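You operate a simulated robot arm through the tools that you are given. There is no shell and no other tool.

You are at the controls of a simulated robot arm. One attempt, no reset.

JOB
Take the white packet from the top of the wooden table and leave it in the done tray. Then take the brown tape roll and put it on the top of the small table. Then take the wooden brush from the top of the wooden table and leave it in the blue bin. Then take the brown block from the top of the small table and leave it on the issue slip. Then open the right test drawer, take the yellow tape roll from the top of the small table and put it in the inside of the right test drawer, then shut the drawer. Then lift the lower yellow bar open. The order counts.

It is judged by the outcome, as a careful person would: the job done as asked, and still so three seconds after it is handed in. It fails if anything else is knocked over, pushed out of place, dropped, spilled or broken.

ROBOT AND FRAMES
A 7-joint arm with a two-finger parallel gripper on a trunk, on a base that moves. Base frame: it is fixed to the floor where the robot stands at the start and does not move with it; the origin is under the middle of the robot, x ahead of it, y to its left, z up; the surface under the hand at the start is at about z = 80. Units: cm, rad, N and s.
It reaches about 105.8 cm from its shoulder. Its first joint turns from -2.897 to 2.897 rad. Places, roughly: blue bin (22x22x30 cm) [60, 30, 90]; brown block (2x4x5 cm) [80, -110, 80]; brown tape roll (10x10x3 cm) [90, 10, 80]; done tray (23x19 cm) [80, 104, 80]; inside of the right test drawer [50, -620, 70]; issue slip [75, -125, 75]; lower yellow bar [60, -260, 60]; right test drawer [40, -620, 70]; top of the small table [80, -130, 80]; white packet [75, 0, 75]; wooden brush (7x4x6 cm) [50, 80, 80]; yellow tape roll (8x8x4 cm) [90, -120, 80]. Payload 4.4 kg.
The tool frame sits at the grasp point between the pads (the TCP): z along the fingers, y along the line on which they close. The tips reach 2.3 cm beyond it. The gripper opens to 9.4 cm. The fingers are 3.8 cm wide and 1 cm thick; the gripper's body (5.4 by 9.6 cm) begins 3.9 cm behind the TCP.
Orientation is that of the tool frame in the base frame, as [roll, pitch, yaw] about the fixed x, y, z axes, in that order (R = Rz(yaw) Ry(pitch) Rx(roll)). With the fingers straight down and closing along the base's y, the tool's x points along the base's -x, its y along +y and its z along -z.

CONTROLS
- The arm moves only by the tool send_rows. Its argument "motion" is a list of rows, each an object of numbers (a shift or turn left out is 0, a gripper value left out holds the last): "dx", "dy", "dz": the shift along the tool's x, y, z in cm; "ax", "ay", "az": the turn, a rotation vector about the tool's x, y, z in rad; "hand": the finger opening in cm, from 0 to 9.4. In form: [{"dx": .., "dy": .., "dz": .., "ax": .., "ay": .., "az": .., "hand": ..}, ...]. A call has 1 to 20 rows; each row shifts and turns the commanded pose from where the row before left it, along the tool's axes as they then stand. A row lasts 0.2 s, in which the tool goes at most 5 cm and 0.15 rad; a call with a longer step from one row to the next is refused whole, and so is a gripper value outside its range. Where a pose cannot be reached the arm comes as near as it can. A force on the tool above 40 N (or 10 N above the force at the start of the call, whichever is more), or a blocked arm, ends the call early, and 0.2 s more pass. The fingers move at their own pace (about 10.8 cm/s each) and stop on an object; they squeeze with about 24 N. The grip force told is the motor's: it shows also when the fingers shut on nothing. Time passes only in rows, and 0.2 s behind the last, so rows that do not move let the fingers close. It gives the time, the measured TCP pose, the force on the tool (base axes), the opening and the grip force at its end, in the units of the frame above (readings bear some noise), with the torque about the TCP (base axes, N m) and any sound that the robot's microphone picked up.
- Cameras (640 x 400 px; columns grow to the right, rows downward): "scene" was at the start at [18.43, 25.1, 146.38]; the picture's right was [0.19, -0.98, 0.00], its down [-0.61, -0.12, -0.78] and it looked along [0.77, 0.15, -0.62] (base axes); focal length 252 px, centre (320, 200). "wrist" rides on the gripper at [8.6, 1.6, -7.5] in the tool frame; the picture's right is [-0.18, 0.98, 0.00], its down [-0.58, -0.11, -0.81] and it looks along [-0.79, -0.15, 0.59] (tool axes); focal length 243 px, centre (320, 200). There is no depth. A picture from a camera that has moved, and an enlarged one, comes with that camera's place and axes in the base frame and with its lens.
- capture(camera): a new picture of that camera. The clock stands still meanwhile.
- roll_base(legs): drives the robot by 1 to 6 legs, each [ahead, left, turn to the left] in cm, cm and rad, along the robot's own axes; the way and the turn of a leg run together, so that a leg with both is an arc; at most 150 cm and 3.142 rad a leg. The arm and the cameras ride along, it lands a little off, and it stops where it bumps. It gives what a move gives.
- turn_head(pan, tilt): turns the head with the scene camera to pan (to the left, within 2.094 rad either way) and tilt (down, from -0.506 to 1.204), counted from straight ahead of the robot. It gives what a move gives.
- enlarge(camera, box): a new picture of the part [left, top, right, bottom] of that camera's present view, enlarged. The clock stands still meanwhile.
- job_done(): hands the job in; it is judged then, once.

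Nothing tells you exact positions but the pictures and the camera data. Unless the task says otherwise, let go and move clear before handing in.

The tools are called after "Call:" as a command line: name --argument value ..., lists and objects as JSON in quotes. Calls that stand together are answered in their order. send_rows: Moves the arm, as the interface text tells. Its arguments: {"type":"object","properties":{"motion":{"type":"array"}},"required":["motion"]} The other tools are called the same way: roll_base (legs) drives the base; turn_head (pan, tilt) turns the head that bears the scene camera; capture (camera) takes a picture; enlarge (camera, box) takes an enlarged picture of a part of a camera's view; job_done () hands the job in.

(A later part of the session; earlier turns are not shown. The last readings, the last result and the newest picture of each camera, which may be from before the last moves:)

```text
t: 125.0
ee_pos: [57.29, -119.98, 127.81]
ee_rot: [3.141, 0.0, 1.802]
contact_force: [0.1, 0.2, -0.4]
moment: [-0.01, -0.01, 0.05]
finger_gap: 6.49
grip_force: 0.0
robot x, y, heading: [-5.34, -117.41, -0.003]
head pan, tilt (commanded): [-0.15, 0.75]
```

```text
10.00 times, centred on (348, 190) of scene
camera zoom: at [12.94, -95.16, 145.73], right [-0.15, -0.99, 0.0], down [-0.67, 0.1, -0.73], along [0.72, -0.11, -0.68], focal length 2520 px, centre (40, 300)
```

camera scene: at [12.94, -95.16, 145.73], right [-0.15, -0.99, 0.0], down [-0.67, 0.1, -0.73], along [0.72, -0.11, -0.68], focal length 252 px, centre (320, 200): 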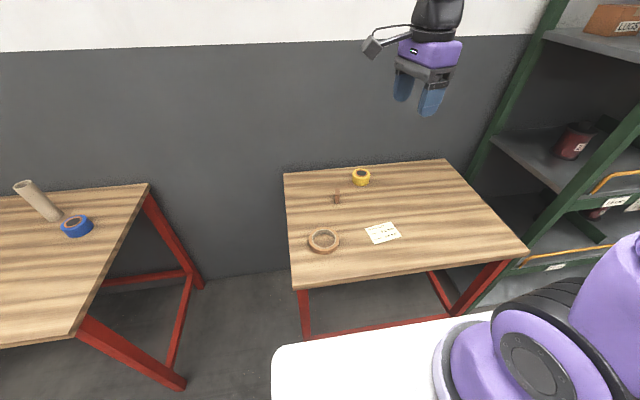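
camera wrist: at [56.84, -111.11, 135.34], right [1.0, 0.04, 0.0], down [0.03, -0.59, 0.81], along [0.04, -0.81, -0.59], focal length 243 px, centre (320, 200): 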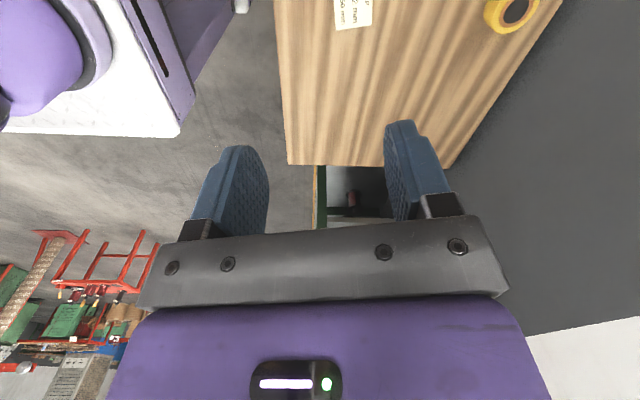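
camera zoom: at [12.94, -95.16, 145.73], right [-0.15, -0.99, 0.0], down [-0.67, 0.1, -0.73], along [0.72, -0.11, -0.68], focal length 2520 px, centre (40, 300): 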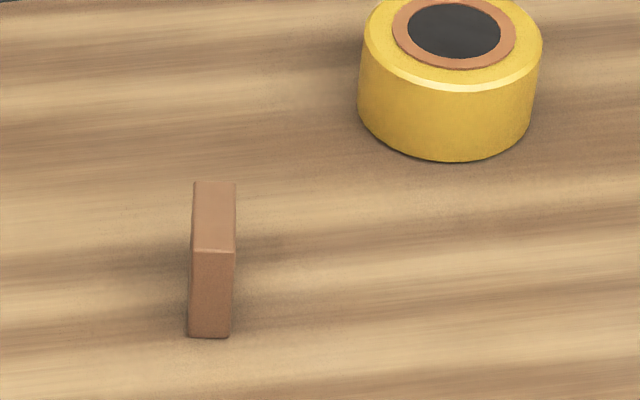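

The block stands upright near [81.65, -112.25], about 1.7 cm wide along y, with its long side about 11° off x; the slip centre is near [63.7, -124.5]. I'll turn the gripper to close across the block and go above it.

Call:
send_rows --motion '[{"az": -0.1423, "hand": 5.5}, {"az": -0.1423}, {"az": -0.1423}, {"az": -0.1423}, {"az": -0.1423}, {"az": -0.1423}, {"az": -0.1423}, {"az": -0.1423}, {"dx": -3.72, "dy": 2.08}, {"dx": -3.72, "dy": 2.08}, {"dx": -3.72, "dy": 2.08}, {"dx": -3.72, "dy": 2.08}, {"dx": -3.72, "dy": 2.08}, {"dx": -3.72, "dy": 2.08}, {"dz": 4.4}, {"dz": 4.4}, {"dz": 4.4}, {"dz": 4.4}, {"dz": 4.4}, {"dz": 4.4}]'

Call:
send_rows --motion '[{"dz": 4}, {"dz": 2}, {}]'

Call:
capture --camera "wrist"

Call:
enlarge --camera "scene" --box '[290, 135, 440, 235]'

```text
t: 129.2
ee_pos: [81.74, -112.24, 101.46]
ee_rot: [-3.141, 0.001, 2.938]
contact_force: [0.4, 0.1, 0.8]
moment: [0.01, -0.05, 0.01]
finger_gap: 5.5
grip_force: 0.1
robot x, y, heading: [-4.93, -117.39, -0.003]
head pan, tilt (commanded): [-0.15, 0.75]
```

```text
t: 130.0
ee_pos: [81.73, -112.22, 95.33]
ee_rot: [3.141, -0.001, 2.941]
contact_force: [-0.9, 0.2, -0.1]
moment: [0.0, 0.0, -0.05]
finger_gap: 5.51
grip_force: 0.2
robot x, y, heading: [-5.17, -117.36, -0.004]
head pan, tilt (commanded): [-0.15, 0.75]
```

```text
taken
camera wrist: at [73.5, -108.88, 102.96], right [0.38, 0.93, 0.0], down [0.55, -0.22, 0.81], along [0.75, -0.3, -0.59], focal length 243 px, centre (320, 200)
```

wrist: 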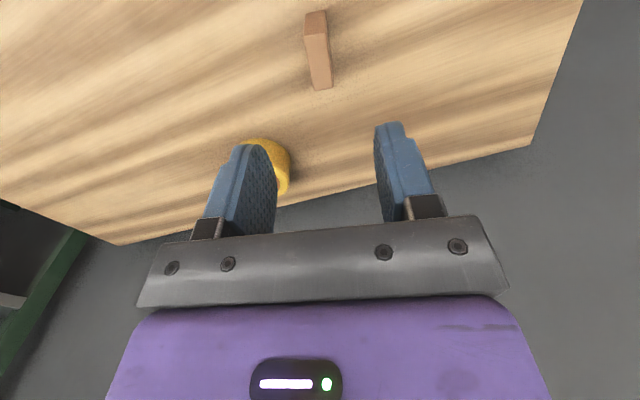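

```text
4.00 times, centred on (365, 185) of scene
camera zoom: at [12.94, -95.15, 145.73], right [-0.15, -0.99, 0.0], down [-0.67, 0.1, -0.73], along [0.72, -0.11, -0.68], focal length 1008 px, centre (140, 260)
```

zoom: 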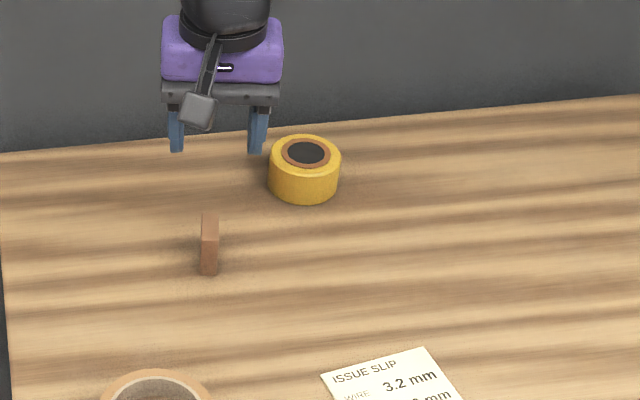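

The block is centred between the fingers. I'll descend around it and close.

Call:
send_rows --motion '[{"az": 0.04, "dx": 0.2}, {"dz": 4}, {"dz": 4}, {"dz": 2.5}, {"dz": 1.5}, {"dz": 0.7}, {}]'

Call:
capture --camera "wrist"

```text
t: 131.6
ee_pos: [81.44, -112.16, 82.78]
ee_rot: [3.141, 0.0, 2.897]
contact_force: [-0.4, -0.3, -0.7]
moment: [0.01, 0.0, 0.02]
finger_gap: 5.51
grip_force: 0.0
robot x, y, heading: [-5.47, -117.17, -0.001]
head pan, tilt (commanded): [-0.15, 0.75]
```

```text
taken
camera wrist: at [73.43, -108.5, 90.22], right [0.41, 0.91, 0.0], down [0.54, -0.25, 0.81], along [0.73, -0.33, -0.59], focal length 243 px, centre (320, 200)
```

wrist: 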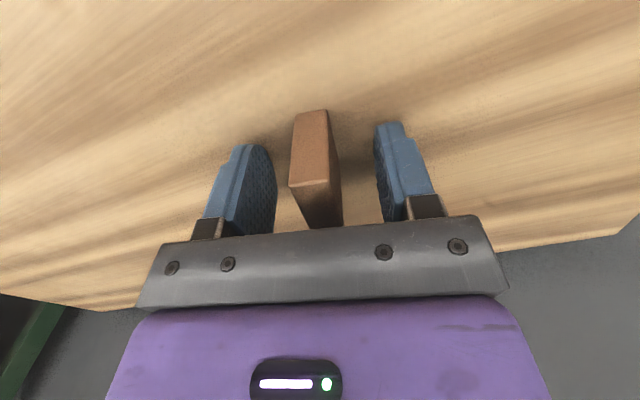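

Call:
send_rows --motion '[{"hand": 3}, {"hand": 2}, {"hand": 1}, {"hand": 0.5}, {"hand": 0.5}]'

Call:
capture --camera "wrist"

```text
t: 132.8
ee_pos: [81.41, -112.28, 82.75]
ee_rot: [3.14, -0.002, 2.899]
contact_force: [0.0, 0.9, -0.7]
moment: [-0.05, -0.01, -0.01]
finger_gap: 1.57
grip_force: 24.2
robot x, y, heading: [-5.76, -117.11, -0.005]
head pan, tilt (commanded): [-0.15, 0.75]
```

```text
taken
camera wrist: at [73.44, -108.5, 90.24], right [0.41, 0.91, 0.0], down [0.54, -0.25, 0.81], along [0.73, -0.33, -0.59], focal length 243 px, centre (320, 200)
```

wrist: 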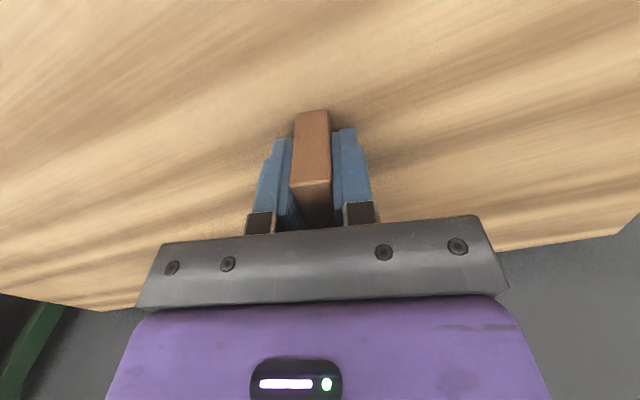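

The block is held (1.57 cm). I'll lift it, carry it over the slip, and align it with the slip.

Call:
send_rows --motion '[{"dz": -1}, {"dz": -3}, {"dz": -4}, {"dz": -4}, {"dx": 2.85, "dy": -3.22}, {"dx": 2.85, "dy": -3.22}, {"dx": 2.85, "dy": -3.22}, {"dx": 2.85, "dy": -3.22}, {"dx": 2.85, "dy": -3.22}, {"az": -0.137}, {"az": -0.137}, {"az": -0.137}, {}]'

Call:
capture --camera "wrist"

Call:
enlarge --camera "scene" --box '[290, 155, 440, 255]'

```text
t: 135.6
ee_pos: [63.63, -124.45, 94.73]
ee_rot: [3.14, 0.001, -2.971]
contact_force: [-0.8, -0.4, -0.6]
moment: [-0.05, 0.0, 0.01]
finger_gap: 1.53
grip_force: 24.3
robot x, y, heading: [-5.03, -117.17, 0.006]
head pan, tilt (commanded): [-0.15, 0.75]
```

```text
taken
camera wrist: at [54.92, -124.22, 102.26], right [0.02, 1.0, 0.0], down [0.59, -0.01, 0.81], along [0.81, -0.01, -0.59], focal length 243 px, centre (320, 200)
```

wrist: 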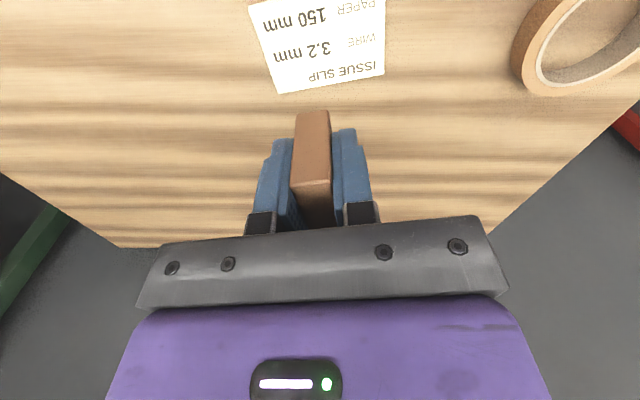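

```text
4.00 times, centred on (365, 205) of scene
camera zoom: at [12.95, -95.16, 145.73], right [-0.15, -0.99, 0.0], down [-0.67, 0.1, -0.73], along [0.72, -0.11, -0.68], focal length 1008 px, centre (140, 180)
```

zoom: 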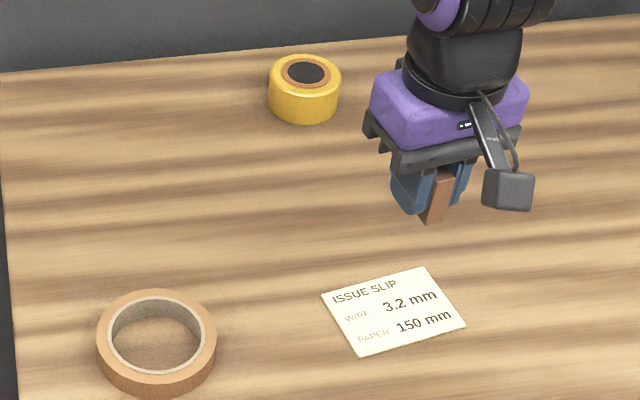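

Both cameras agree the slip centre is [63.7, -124.4], directly under the block. I'll lower it and creep to contact.

Call:
send_rows --motion '[{"dz": 4}, {"dz": 4}, {"dz": 2}, {"dz": 1}, {"dz": 0.4}, {"dz": 0.2}, {}]'

Call:
enlarge --camera "scene" --box '[320, 175, 440, 255]'

```text
t: 137.2
ee_pos: [63.75, -124.36, 83.0]
ee_rot: [-3.141, -0.001, -2.974]
contact_force: [0.3, -1.1, -1.0]
moment: [-0.01, 0.02, -0.02]
finger_gap: 1.54
grip_force: 24.1
robot x, y, heading: [-5.44, -117.44, -0.002]
head pan, tilt (commanded): [-0.15, 0.75]
```

```text
5.00 times, centred on (380, 215) of scene
camera zoom: at [12.95, -95.15, 145.73], right [-0.15, -0.99, 0.0], down [-0.67, 0.1, -0.73], along [0.72, -0.11, -0.68], focal length 1260 px, centre (20, 125)
```

zoom: 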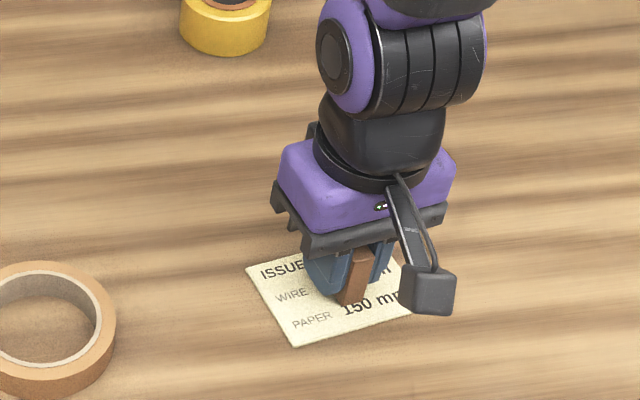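

Call:
send_rows --motion '[{"dz": 0.15}, {"dz": 0.15}, {}]'

```text
t: 138.0
ee_pos: [63.72, -124.42, 82.86]
ee_rot: [-3.142, 0.002, -2.975]
contact_force: [0.4, 1.0, 25.5]
moment: [-0.04, 0.1, 0.02]
finger_gap: 1.53
grip_force: 23.5
robot x, y, heading: [-5.47, -117.35, 0.001]
head pan, tilt (commanded): [-0.15, 0.75]
```

The block is seated on the slip. I'll relieve pressure, open evenly, and rise straight up.

Call:
send_rows --motion '[{"dz": -0.15}, {"hand": 2.2}, {"hand": 3.5}, {"hand": 4.5}, {"hand": 4.5}, {"dz": -1}, {"dz": -2}, {"dz": -4}, {"dz": -4}, {"dz": -4}, {"dz": -4}, {}]'

Call:
capture --camera "wrist"

Call:
enlarge --camera "scene" --box '[320, 175, 440, 255]'

```text
t: 140.6
ee_pos: [63.71, -124.27, 102.11]
ee_rot: [-3.141, -0.002, -2.972]
contact_force: [-0.1, -0.1, -0.6]
moment: [0.02, 0.02, 0.0]
finger_gap: 4.49
grip_force: 0.1
robot x, y, heading: [-5.7, -117.17, -0.002]
head pan, tilt (commanded): [-0.15, 0.75]
```

```text
taken
camera wrist: at [54.91, -124.15, 109.62], right [0.02, 1.0, 0.0], down [0.59, -0.01, 0.81], along [0.81, -0.01, -0.59], focal length 243 px, centre (320, 200)
```

wrist: 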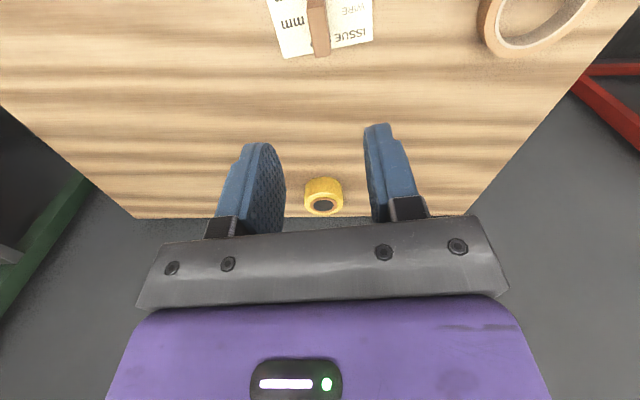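

```text
5.00 times, centred on (380, 215) of scene
camera zoom: at [12.97, -95.16, 145.73], right [-0.15, -0.99, 0.0], down [-0.67, 0.1, -0.73], along [0.72, -0.11, -0.68], focal length 1260 px, centre (20, 125)
```

zoom: 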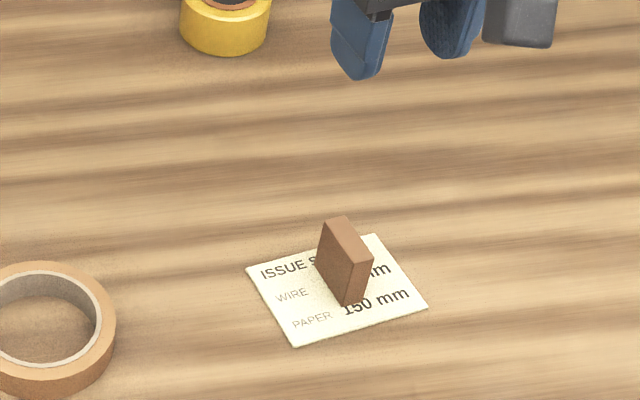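

The block stands on the slip. Now the route to the test drawer far to the right: I'll look along the aisle first.

Call:
turn_head --pan -1.2 --tilt 0.3

Call:
capture --camera "scene"

Call:
turn_head --pan -1.75 --tilt 0.25

Call:
capture --camera "scene"

Call:
enlarge --camera "scene" --box '[80, 60, 380, 260]'

```text
t: 141.9
ee_pos: [63.72, -124.37, 101.98]
ee_rot: [-3.141, 0.0, -2.973]
contact_force: [-0.4, 0.2, 0.5]
moment: [-0.02, -0.01, -0.01]
finger_gap: 4.49
grip_force: 0.0
robot x, y, heading: [-5.37, -117.29, -0.003]
head pan, tilt (commanded): [-1.201, 0.3]
```

```text
taken
camera scene: at [8.12, -102.61, 149.77], right [-0.93, -0.36, 0.0], down [-0.11, 0.28, -0.96], along [0.34, -0.89, -0.3], focal length 252 px, centre (320, 200)
```

scene: 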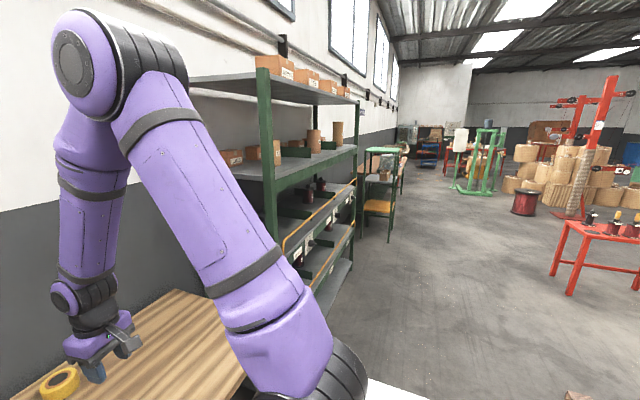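

```text
t: 142.9
ee_pos: [63.9, -124.33, 102.04]
ee_rot: [3.14, -0.001, -2.975]
contact_force: [-0.4, -0.2, 0.3]
moment: [-0.01, 0.01, 0.01]
finger_gap: 4.49
grip_force: 0.0
robot x, y, heading: [-5.01, -117.64, 0.001]
head pan, tilt (commanded): [-1.751, 0.25]
```

```text
taken
camera scene: at [3.07, -103.08, 150.24], right [-0.98, 0.18, 0.0], down [0.04, 0.24, -0.97], along [-0.17, -0.95, -0.25], focal length 252 px, centre (320, 200)
```

scene: 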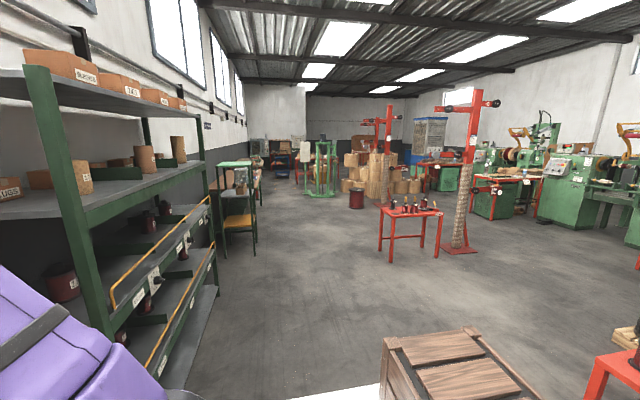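

```text
2.00 times, centred on (230, 160) of scene
camera zoom: at [3.07, -103.08, 150.24], right [-0.98, 0.18, 0.0], down [0.04, 0.24, -0.97], along [-0.17, -0.95, -0.25], focal length 504 px, centre (500, 280)
```

zoom: 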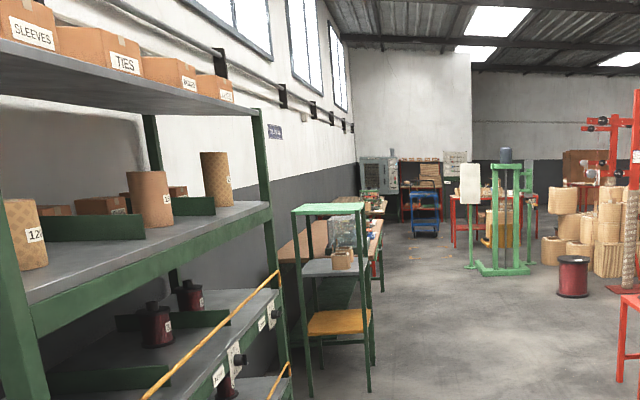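

The yellow bars are on the shelf front near x≈60, y -200 to -325. Before backing into the aisle I'll check behind the robot.

Call:
turn_head --pan -2.09 --tilt 0.7

Call:
capture --camera "scene"

Call:
turn_head --pan 2.09 --tilt 0.7

Call:
capture --camera "scene"

```text
t: 143.8
ee_pos: [63.8, -124.36, 102.04]
ee_rot: [-3.141, 0.001, -2.974]
contact_force: [-1.3, 0.4, 0.3]
moment: [-0.02, -0.02, 0.04]
finger_gap: 4.49
grip_force: 0.0
robot x, y, heading: [-5.52, -117.19, -0.006]
head pan, tilt (commanded): [-2.089, 0.7]
```

```text
taken
camera scene: at [0.53, -101.27, 146.17], right [-0.87, 0.5, 0.0], down [0.32, 0.56, -0.77], along [-0.38, -0.66, -0.64], focal length 252 px, centre (320, 200)
```

scene: 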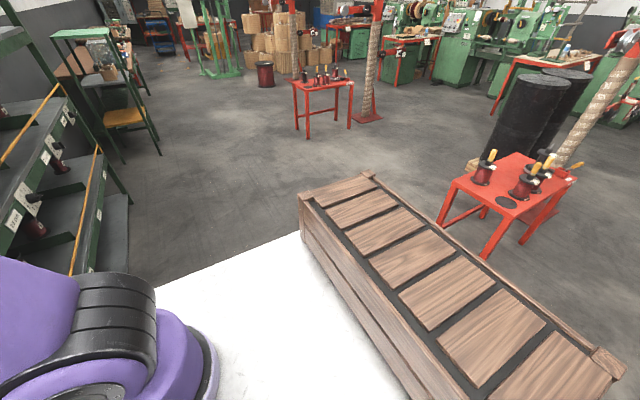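

```text
t: 147.2
ee_pos: [63.72, -124.3, 102.07]
ee_rot: [3.141, -0.001, -2.975]
contact_force: [-0.1, -0.7, -0.8]
moment: [0.03, 0.01, -0.03]
finger_gap: 4.5
grip_force: 0.1
robot x, y, heading: [-5.18, -117.49, -0.003]
head pan, tilt (commanded): [2.089, 0.7]
```

```text
taken
camera scene: at [0.57, -86.5, 146.16], right [0.87, 0.49, 0.0], down [0.32, -0.56, -0.77], along [-0.38, 0.67, -0.64], focal length 252 px, centre (320, 200)
```

scene: 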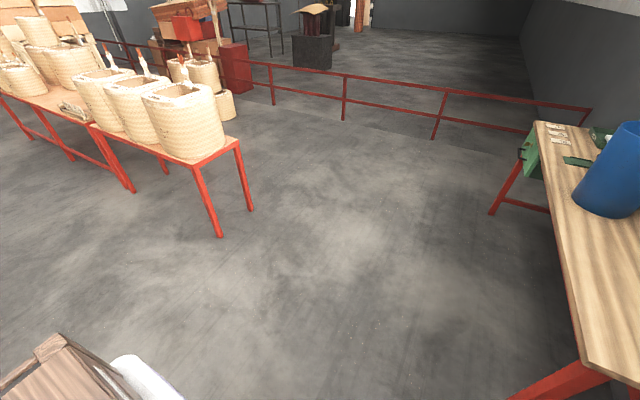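

The aisle behind is clear to about x = -135. I'll raise the hand, back off 35 cm, and drive right in stages, checking on the way.

Call:
send_rows --motion '[{"dz": -4}, {"dz": -4}, {"dz": -4}, {"dz": -4}, {"dz": -4}, {"dz": -3}, {}]'

Call:
roll_base --legs '[[-36, 0, 0], [0, -120, 0], [0, -100, 0]]'

Call:
turn_head --pan -1.4 --tilt 0.4

Call:
capture --camera "scene"

Call:
turn_head --pan 0.2 --tilt 0.6

Call:
capture --camera "scene"

```text
t: 148.8
ee_pos: [63.64, -124.39, 125.09]
ee_rot: [-3.14, 0.0, -2.973]
contact_force: [0.3, 1.1, 0.4]
moment: [0.01, 0.0, 0.03]
finger_gap: 4.48
grip_force: 0.0
robot x, y, heading: [-5.25, -117.18, -0.001]
head pan, tilt (commanded): [2.089, 0.7]
```

```text
t: 161.6
ee_pos: [27.63, -343.55, 124.99]
ee_rot: [-3.141, 0.0, -2.972]
contact_force: [0.7, 0.2, 0.3]
moment: [0.01, 0.05, -0.02]
finger_gap: 4.5
grip_force: 0.1
robot x, y, heading: [-41.36, -336.36, 0.003]
head pan, tilt (commanded): [2.089, 0.7]
```

```text
t: 164.5
ee_pos: [27.65, -343.56, 125.01]
ee_rot: [-3.141, 0.001, -2.973]
contact_force: [0.0, -0.4, 0.5]
moment: [-0.04, 0.01, 0.0]
finger_gap: 4.49
grip_force: 0.0
robot x, y, heading: [-41.12, -336.66, -0.004]
head pan, tilt (commanded): [-1.4, 0.4]
```

```text
taken
camera scene: at [-29.74, -322.28, 148.84], right [-0.99, -0.17, 0.0], down [-0.07, 0.38, -0.92], along [0.15, -0.91, -0.39], focal length 252 px, centre (320, 200)
```

scene: 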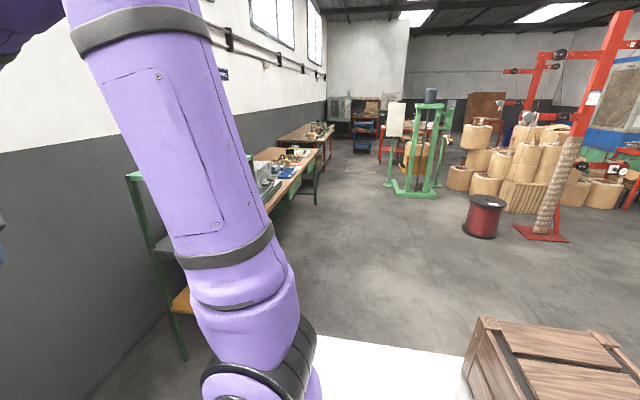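

```text
t: 166.2
ee_pos: [27.48, -343.74, 124.95]
ee_rot: [3.141, 0.0, -2.974]
contact_force: [0.3, 0.3, -0.2]
moment: [-0.02, -0.02, -0.01]
finger_gap: 4.49
grip_force: 0.0
robot x, y, heading: [-41.6, -336.66, -0.001]
head pan, tilt (commanded): [0.201, 0.6]
```

```text
taken
camera scene: at [-22.63, -311.41, 147.02], right [0.2, -0.98, 0.0], down [-0.55, -0.11, -0.83], along [0.81, 0.16, -0.56], focal length 252 px, centre (320, 200)
```

scene: 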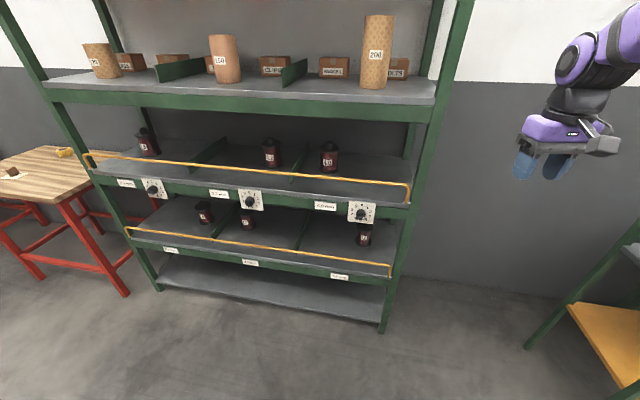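

The shelf with its upper and lower yellow bars is visible here for later. I'll retract the hand, then continue right past the green rack to the benches.

Call:
send_rows --motion '[{"dx": 4}, {"dx": 4}, {"dx": 4}, {"dx": 4}, {}]'

Call:
roll_base --legs '[[0, -100, 0], [0, -80, 0], [0, -60, 0]]'

Call:
turn_head --pan 0.0 --tilt 0.6

Call:
capture --camera "scene"

Call:
turn_head --pan -1.0 --tilt 0.5

Call:
capture --camera "scene"

```text
t: 167.3
ee_pos: [11.75, -346.23, 125.13]
ee_rot: [-3.141, 0.001, -2.975]
contact_force: [1.0, -0.4, -0.4]
moment: [-0.01, -0.03, 0.01]
finger_gap: 4.51
grip_force: 0.0
robot x, y, heading: [-41.21, -336.28, -0.006]
head pan, tilt (commanded): [0.201, 0.6]
```

```text
t: 179.4
ee_pos: [12.33, -585.43, 125.05]
ee_rot: [-3.141, 0.001, -2.962]
contact_force: [0.5, 0.0, 0.0]
moment: [0.0, 0.02, -0.04]
finger_gap: 4.52
grip_force: 0.0
robot x, y, heading: [-40.74, -576.08, 0.009]
head pan, tilt (commanded): [0.201, 0.6]
```

```text
t: 180.1
ee_pos: [12.47, -585.44, 125.22]
ee_rot: [-3.141, 0.0, -2.965]
contact_force: [0.4, -0.3, -0.2]
moment: [-0.01, 0.02, 0.02]
finger_gap: 4.51
grip_force: 0.1
robot x, y, heading: [-40.3, -576.43, 0.007]
head pan, tilt (commanded): [0.0, 0.6]
```

```text
taken
camera scene: at [-22.29, -552.59, 147.02], right [0.01, -1.0, 0.0], down [-0.56, 0.0, -0.83], along [0.82, 0.01, -0.56], focal length 252 px, centre (320, 200)
```

scene: 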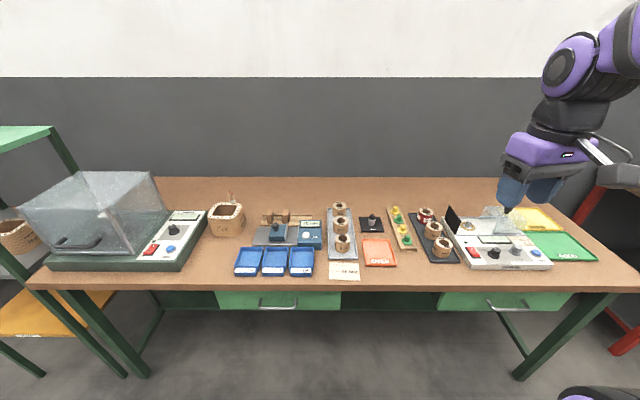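

```text
t: 181.4
ee_pos: [12.31, -585.32, 125.19]
ee_rot: [3.141, -0.002, -2.964]
contact_force: [0.6, 0.4, 0.0]
moment: [0.03, 0.02, -0.02]
finger_gap: 4.49
grip_force: 0.0
robot x, y, heading: [-40.92, -575.83, 0.011]
head pan, tilt (commanded): [-1.0, 0.499]
```

```text
taken
camera scene: at [-26.15, -560.28, 147.93], right [-0.84, -0.55, 0.0], down [-0.26, 0.4, -0.88], along [0.48, -0.73, -0.48], focal length 252 px, centre (320, 200)
```

scene: 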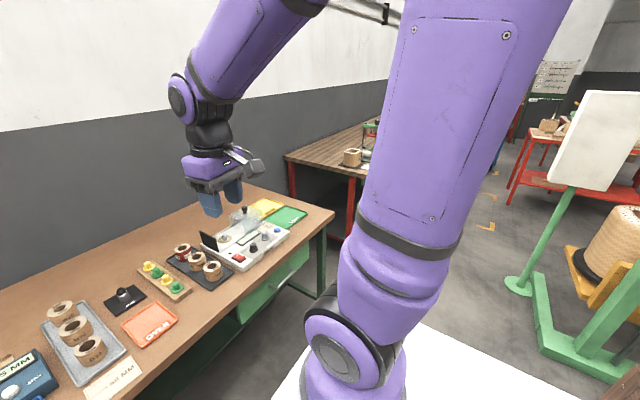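

I see the test bench with two green drawers; the right drawer's handle is near [26, -614, 70]. I'll look closer at it.

Call:
turn_head --pan -0.5 --tilt 0.7

Call:
capture --camera "scene"

Call:
enlarge --camera "scene" --box '[300, 200, 450, 300]'

```text
t: 182.3
ee_pos: [12.32, -585.43, 125.14]
ee_rot: [3.142, 0.001, -2.963]
contact_force: [-0.1, 0.3, 0.4]
moment: [0.0, -0.02, -0.02]
finger_gap: 4.53
grip_force: 0.2
robot x, y, heading: [-41.13, -576.08, 0.01]
head pan, tilt (commanded): [-0.499, 0.7]
```

```text
taken
camera scene: at [-23.64, -556.68, 146.16], right [-0.47, -0.88, 0.0], down [-0.57, 0.3, -0.77], along [0.67, -0.36, -0.64], focal length 252 px, centre (320, 200)
```

scene: 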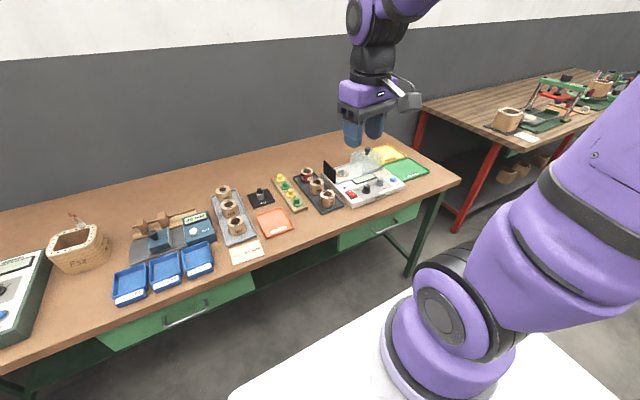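

```text
4.00 times, centred on (375, 250) of scene
camera zoom: at [-23.64, -556.68, 146.16], right [-0.47, -0.88, 0.0], down [-0.57, 0.3, -0.77], along [0.67, -0.36, -0.64], focal length 1008 px, centre (100, 0)
```

zoom: 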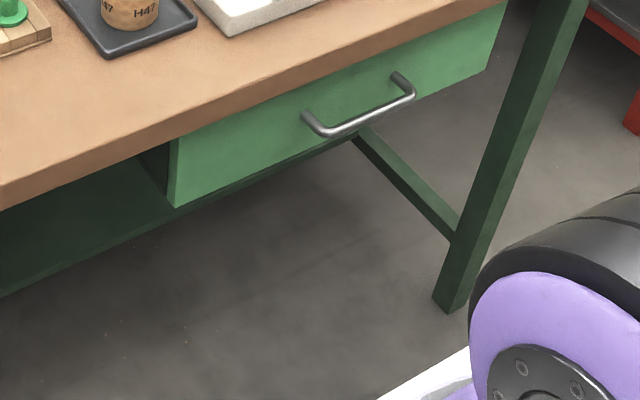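

The right drawer has a horizontal metal bar handle. I'll reposition the robot farther back and centred on that drawer so the arm can reach the handle with tilted fingers.

Call:
roll_base --legs '[[-21, 0, 0], [0, -38, -0.009]]'

Call:
turn_head --pan -0.35 --tilt 0.65

Call:
capture --camera "scene"

Call:
enlarge --camera "scene" --box '[250, 170, 400, 270]'

Call:
capture --camera "wrist"

```text
t: 185.9
ee_pos: [-8.43, -623.96, 125.23]
ee_rot: [-3.14, 0.0, -2.973]
contact_force: [1.0, -0.5, -0.4]
moment: [0.01, 0.0, 0.0]
finger_gap: 4.53
grip_force: 0.0
robot x, y, heading: [-61.48, -614.15, -0.002]
head pan, tilt (commanded): [-0.499, 0.7]
```

```text
t: 186.7
ee_pos: [-8.5, -624.01, 125.12]
ee_rot: [3.141, -0.002, -2.972]
contact_force: [-0.3, -0.1, 0.3]
moment: [0.0, 0.0, 0.0]
finger_gap: 4.47
grip_force: 0.0
robot x, y, heading: [-61.79, -614.28, -0.006]
head pan, tilt (commanded): [-0.351, 0.649]
```

```text
taken
camera scene: at [-43.49, -593.84, 146.59], right [-0.35, -0.94, 0.0], down [-0.57, 0.21, -0.8], along [0.75, -0.28, -0.6], focal length 252 px, centre (320, 200)
```

scene: 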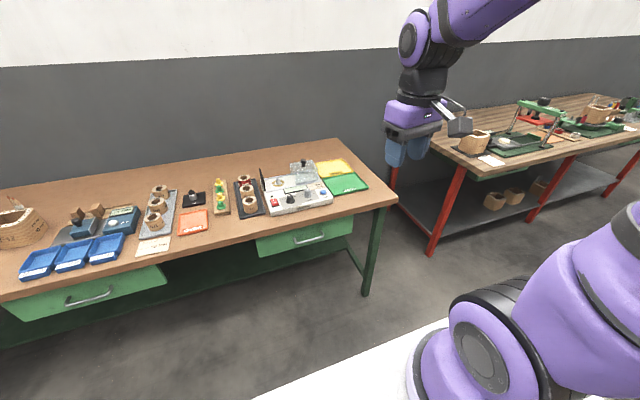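

```text
4.00 times, centred on (325, 220) of scene
camera zoom: at [-43.49, -593.84, 146.59], right [-0.35, -0.94, 0.0], down [-0.57, 0.21, -0.8], along [0.75, -0.28, -0.6], focal length 1008 px, centre (300, 120)
```

zoom: 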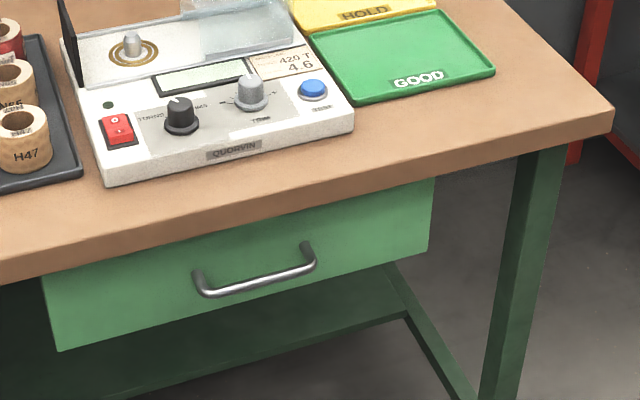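

```text
taken
camera wrist: at [-17.27, -623.78, 132.66], right [0.02, 1.0, 0.0], down [0.59, -0.01, 0.81], along [0.81, -0.01, -0.59], focal length 243 px, centre (320, 200)
```

wrist: 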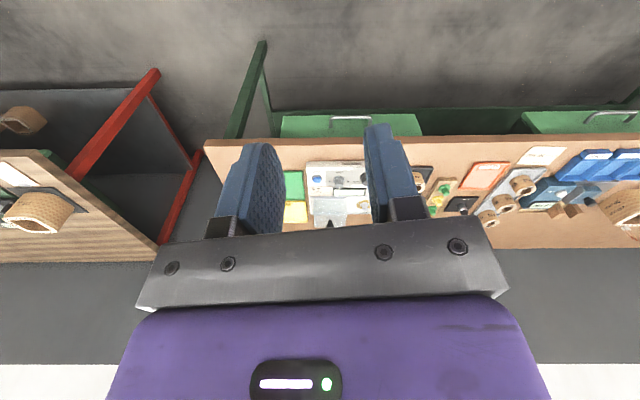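

Triangulating from both cameras: the handle bar is at about [26.3, -615.5, 70.8], 11–12 cm long, with the drawer front about 2.9 cm behind it and the table edge at x≈29.3. I'll turn the gripper to point forward-down at 55° with the jaw closing across the bar.

Call:
send_rows --motion '[{"az": 0.1449, "hand": 4}, {"az": 0.1449}, {"az": 0.1449}, {"az": 0.1449}, {"az": 0.1449}, {"az": 0.1449}, {"az": 0.1449}, {"az": 0.1449}, {"az": 0.1449}, {"az": 0.1449}, {"az": 0.1449}, {"az": 0.1449}, {"ax": -0.1222}, {"ax": -0.1222}, {"ax": -0.1222}, {"ax": -0.1222}, {"ax": -0.1222}, {}]'

Call:
capture --camera "wrist"

Call:
capture --camera "scene"

```text
t: 190.4
ee_pos: [-7.3, -624.22, 126.37]
ee_rot: [2.531, -0.001, 1.573]
contact_force: [0.2, -0.2, -0.3]
moment: [0.0, -0.03, 0.02]
finger_gap: 4.01
grip_force: 0.0
out of reach, approached as far as the arm can: row 17
robot x, y, heading: [-61.84, -614.29, -0.008]
head pan, tilt (commanded): [-0.351, 0.649]
```

```text
taken
camera wrist: at [-10.34, -615.41, 133.54], right [0.81, -0.18, 0.56], down [-0.55, -0.58, 0.6], along [0.22, -0.79, -0.57], focal length 243 px, centre (320, 200)
```

wrist: 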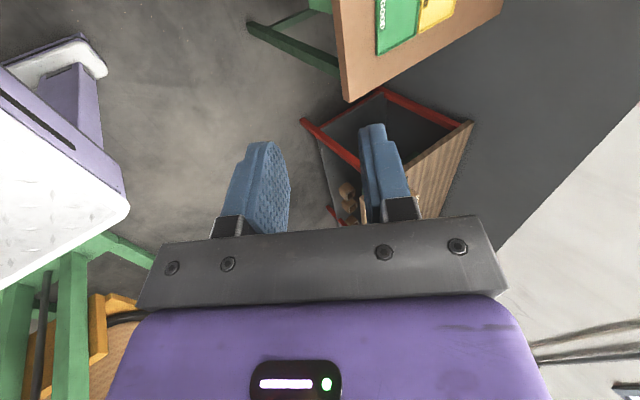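

```text
taken
camera scene: at [-43.48, -593.83, 146.59], right [-0.35, -0.94, 0.0], down [-0.57, 0.21, -0.8], along [0.75, -0.28, -0.6], focal length 252 px, centre (320, 200)
```

scene: 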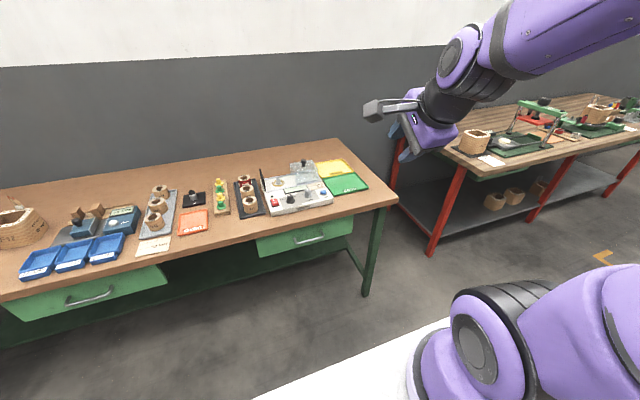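

The orientation is reached. I'll bring the hand forward and down toward a pre-grasp point in front of the handle.

Call:
send_rows --motion '[{"dx": 1.09, "dy": -0.99, "dz": 4.1}, {"dx": 1.09, "dy": -0.99, "dz": 4.1}, {"dx": 1.09, "dy": -0.99, "dz": 4.1}, {"dx": 1.09, "dy": -0.99, "dz": 4.1}, {"dx": 1.09, "dy": -0.99, "dz": 4.1}, {"dx": 1.09, "dy": -0.99, "dz": 4.1}, {"dx": 1.09, "dy": -0.99, "dz": 4.1}, {"dx": 1.09, "dy": -0.99, "dz": 4.1}, {}]'

Call:
capture --camera "wrist"

Call:
capture --camera "scene"

```text
t: 192.4
ee_pos: [8.68, -615.42, 97.92]
ee_rot: [2.53, -0.001, 1.573]
contact_force: [0.0, -0.1, -0.2]
moment: [-0.02, -0.03, -0.04]
finger_gap: 3.99
grip_force: 0.0
out of reach, approached as far as the arm can: row 1, 2, 3, 4
robot x, y, heading: [-61.58, -614.22, -0.007]
head pan, tilt (commanded): [-0.351, 0.649]
```

```text
taken
camera wrist: at [5.71, -606.84, 104.94], right [0.81, -0.18, 0.56], down [-0.55, -0.58, 0.6], along [0.22, -0.79, -0.57], focal length 243 px, centre (320, 200)
```

wrist: 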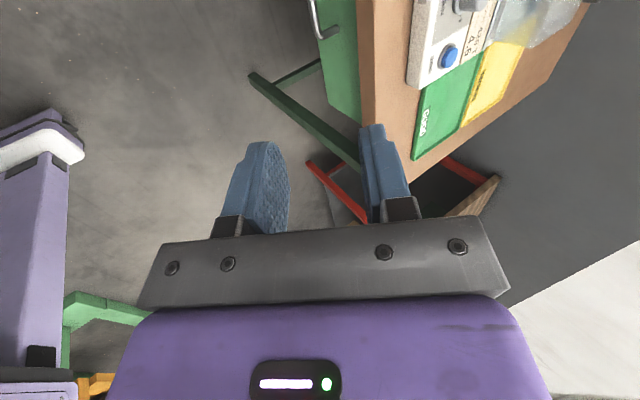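

```text
taken
camera scene: at [-43.51, -593.83, 146.59], right [-0.35, -0.94, 0.0], down [-0.57, 0.21, -0.8], along [0.75, -0.28, -0.6], focal length 252 px, centre (320, 200)
```

scene: 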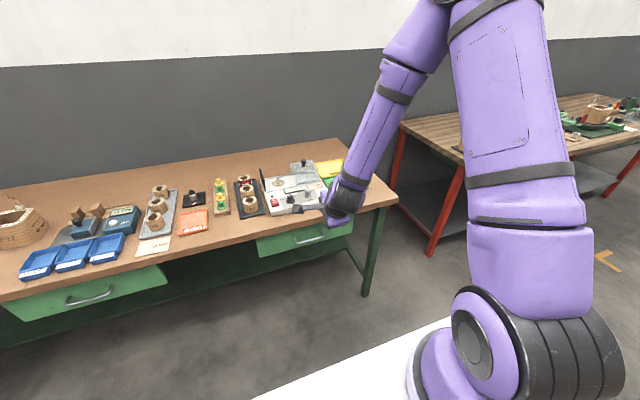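

Call:
send_rows --motion '[{"dy": -0.23, "dz": 4.06}, {"dy": -0.23, "dz": 4.06}, {"dy": -0.23, "dz": 4.06}, {"dy": -0.23, "dz": 4.06}, {"dy": -0.23, "dz": 4.06}, {}]'

Call:
capture --camera "wrist"

Call:
enlarge --camera "scene" --box '[250, 170, 400, 270]'

```text
t: 193.8
ee_pos: [19.43, -615.46, 80.51]
ee_rot: [2.53, 0.0, 1.572]
contact_force: [-0.4, -0.6, 0.2]
moment: [-0.02, 0.02, 0.04]
finger_gap: 4.01
grip_force: 0.0
robot x, y, heading: [-61.33, -614.09, -0.002]
head pan, tilt (commanded): [-0.351, 0.649]
```

```text
taken
camera wrist: at [16.45, -606.75, 87.58], right [0.81, -0.18, 0.56], down [-0.55, -0.58, 0.6], along [0.22, -0.79, -0.57], focal length 243 px, centre (320, 200)
```

wrist: 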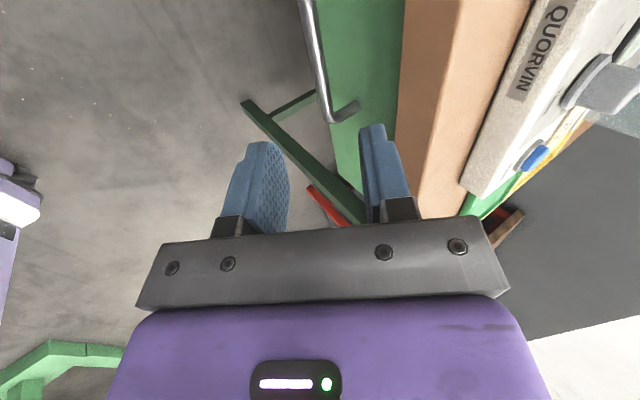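

```text
4.00 times, centred on (325, 220) of scene
camera zoom: at [-43.5, -593.83, 146.59], right [-0.35, -0.94, 0.0], down [-0.57, 0.21, -0.8], along [0.75, -0.28, -0.6], focal length 1008 px, centre (300, 120)
```

zoom: 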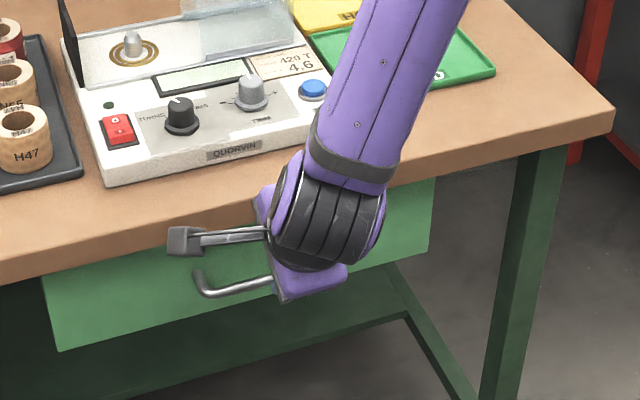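

The bar is well centred in the jaw and 11–12 cm ahead. I'll advance 7 cm along the fingers with the jaw at 3 cm and look again.

Call:
send_rows --motion '[{"dy": -0.2, "hand": 3.2}, {"dz": 2.5}, {"dz": 2.5}, {"dz": 2}, {}]'

Call:
capture --camera "wrist"

Call:
enlarge --camera "scene" --box '[250, 170, 400, 270]'

```text
t: 195.1
ee_pos: [23.33, -615.56, 74.69]
ee_rot: [2.531, 0.001, 1.572]
contact_force: [-0.7, -0.7, -0.7]
moment: [0.01, -0.01, 0.04]
finger_gap: 3.19
grip_force: 0.0
robot x, y, heading: [-61.58, -614.3, -0.002]
head pan, tilt (commanded): [-0.351, 0.649]
```

```text
taken
camera wrist: at [20.28, -606.77, 81.74], right [0.81, -0.18, 0.56], down [-0.55, -0.58, 0.6], along [0.22, -0.79, -0.57], focal length 243 px, centre (320, 200)
```

wrist: 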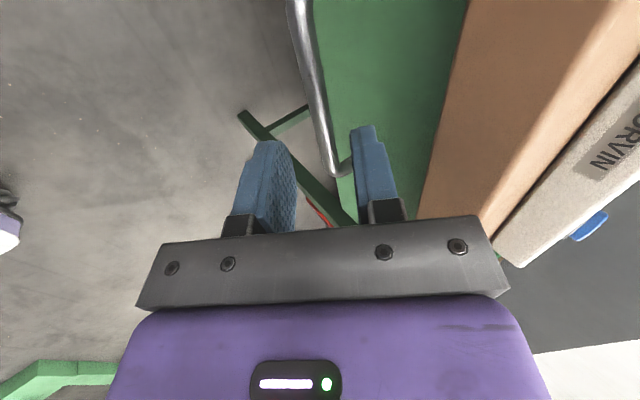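

```text
4.00 times, centred on (325, 220) of scene
camera zoom: at [-43.48, -593.84, 146.59], right [-0.35, -0.94, 0.0], down [-0.57, 0.21, -0.8], along [0.75, -0.28, -0.6], focal length 1008 px, centre (300, 120)
```

zoom: 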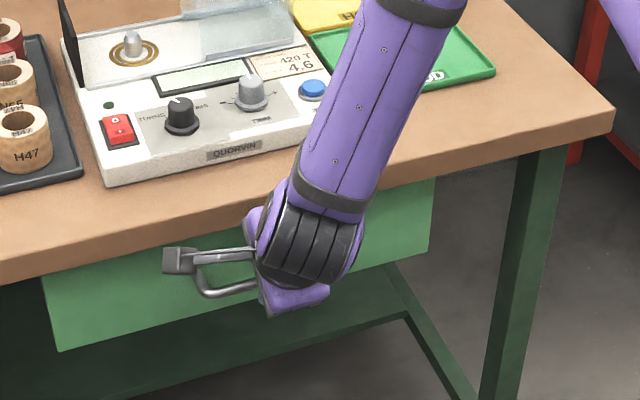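

The bar lies between the fingers. I'll narrow the jaw slightly and advance 3.6 cm so the bar sits between the pads, watching the force.

Call:
send_rows --motion '[{"hand": 2.5, "dy": -0.1}, {"dz": 1.2}, {"dz": 1.2}, {"dz": 1.2}, {}]'

Call:
capture --camera "wrist"

```text
t: 196.2
ee_pos: [25.3, -615.48, 71.65]
ee_rot: [2.531, 0.0, 1.572]
contact_force: [0.9, 0.3, -0.6]
moment: [-0.02, -0.03, 0.06]
finger_gap: 2.5
grip_force: 0.1
robot x, y, heading: [-61.41, -614.14, -0.001]
head pan, tilt (commanded): [-0.351, 0.649]
```

```text
taken
camera wrist: at [22.22, -606.76, 78.78], right [0.81, -0.18, 0.56], down [-0.55, -0.58, 0.6], along [0.22, -0.79, -0.57], focal length 243 px, centre (320, 200)
```

wrist: 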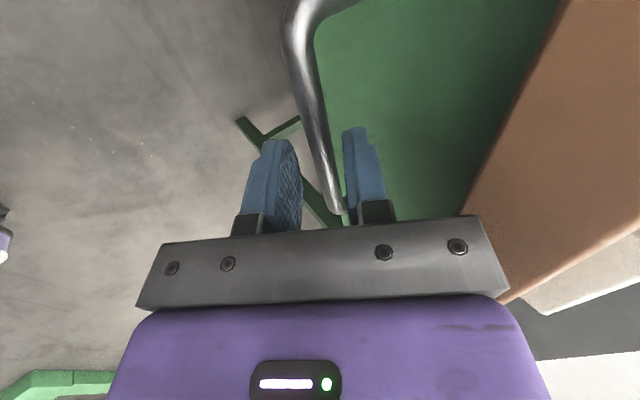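

The bar is between the pads with no contact. Closing on it.

Call:
send_rows --motion '[{"hand": 1.8}, {"hand": 1.2}, {"hand": 0.6}, {"hand": 0.2}, {"hand": 0.2}]'

Call:
capture --camera "wrist"

```text
t: 197.4
ee_pos: [25.29, -615.4, 71.85]
ee_rot: [2.53, 0.001, 1.57]
contact_force: [4.1, -2.0, 14.4]
moment: [-1.07, -0.29, 1.37]
finger_gap: 1.2
grip_force: 45.3
robot x, y, heading: [-61.76, -614.15, -0.001]
head pan, tilt (commanded): [-0.351, 0.649]
```

```text
taken
camera wrist: at [22.23, -606.75, 78.86], right [0.8, -0.18, 0.57], down [-0.55, -0.58, 0.6], along [0.22, -0.79, -0.57], focal length 243 px, centre (320, 200)
```

wrist: 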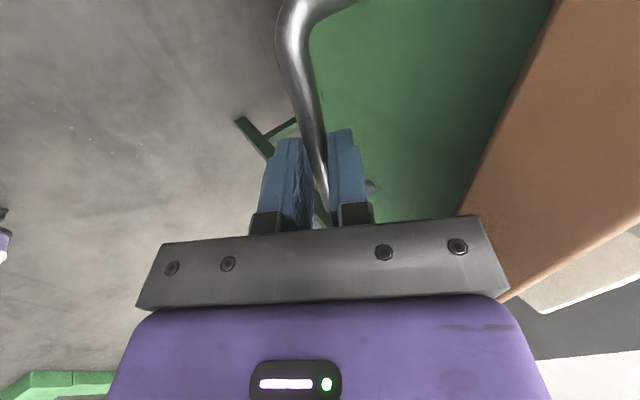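

The bar is gripped (1.2 cm). I'll relieve the small offset and start pulling the drawer straight out along -x in small steps.

Call:
send_rows --motion '[{"dy": 0.15}, {"dy": -0.819, "dz": -0.574}, {"dy": -0.819, "dz": -0.574}, {"dy": -0.819, "dz": -0.574}, {"dy": -0.819, "dz": -0.574}, {}]'

Call:
capture --camera "wrist"

Call:
capture --camera "scene"

```text
t: 198.8
ee_pos: [21.3, -615.49, 71.87]
ee_rot: [2.532, 0.001, 1.572]
contact_force: [-0.3, 1.5, 9.5]
moment: [-1.0, -0.13, 1.37]
finger_gap: 1.15
grip_force: 44.9
robot x, y, heading: [-61.4, -614.35, -0.001]
head pan, tilt (commanded): [-0.351, 0.649]
```

```text
taken
camera wrist: at [18.26, -606.77, 78.88], right [0.81, -0.18, 0.56], down [-0.55, -0.58, 0.6], along [0.22, -0.79, -0.57], focal length 243 px, centre (320, 200)
```

wrist: 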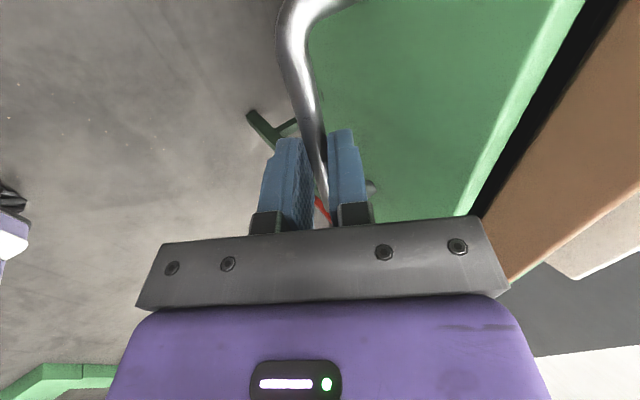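

```text
taken
camera scene: at [-43.52, -593.82, 146.6], right [-0.35, -0.94, 0.0], down [-0.57, 0.21, -0.8], along [0.75, -0.28, -0.6], focal length 252 px, centre (320, 200)
```

scene: 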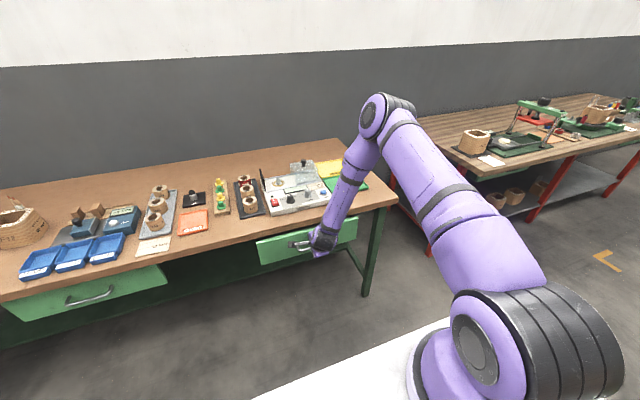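

The drawer is sliding out smoothly. I'll keep pulling.

Call:
send_rows --motion '[{"dy": -0.983, "dz": -0.689}, {"dy": -0.983, "dz": -0.689}, {"dy": -0.983, "dz": -0.689}, {"dy": -0.983, "dz": -0.689}, {"dy": -0.983, "dz": -0.689}, {"dy": -0.983, "dz": -0.689}, {"dy": -0.983, "dz": -0.689}, {"dy": -0.983, "dz": -0.689}, {}]'

Call:
capture --camera "scene"

```text
t: 200.8
ee_pos: [11.72, -615.39, 71.82]
ee_rot: [2.53, 0.0, 1.57]
contact_force: [1.8, 1.1, -11.2]
moment: [-1.12, 0.09, 1.28]
finger_gap: 1.2
grip_force: 44.7
robot x, y, heading: [-61.7, -614.42, 0.001]
head pan, tilt (commanded): [-0.351, 0.649]
```

```text
taken
camera scene: at [-43.44, -593.83, 146.58], right [-0.35, -0.94, 0.0], down [-0.57, 0.21, -0.8], along [0.75, -0.28, -0.6], focal length 252 px, centre (320, 200)
```

scene: 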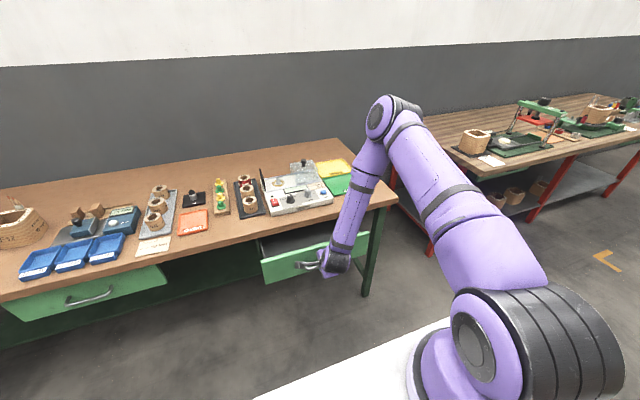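

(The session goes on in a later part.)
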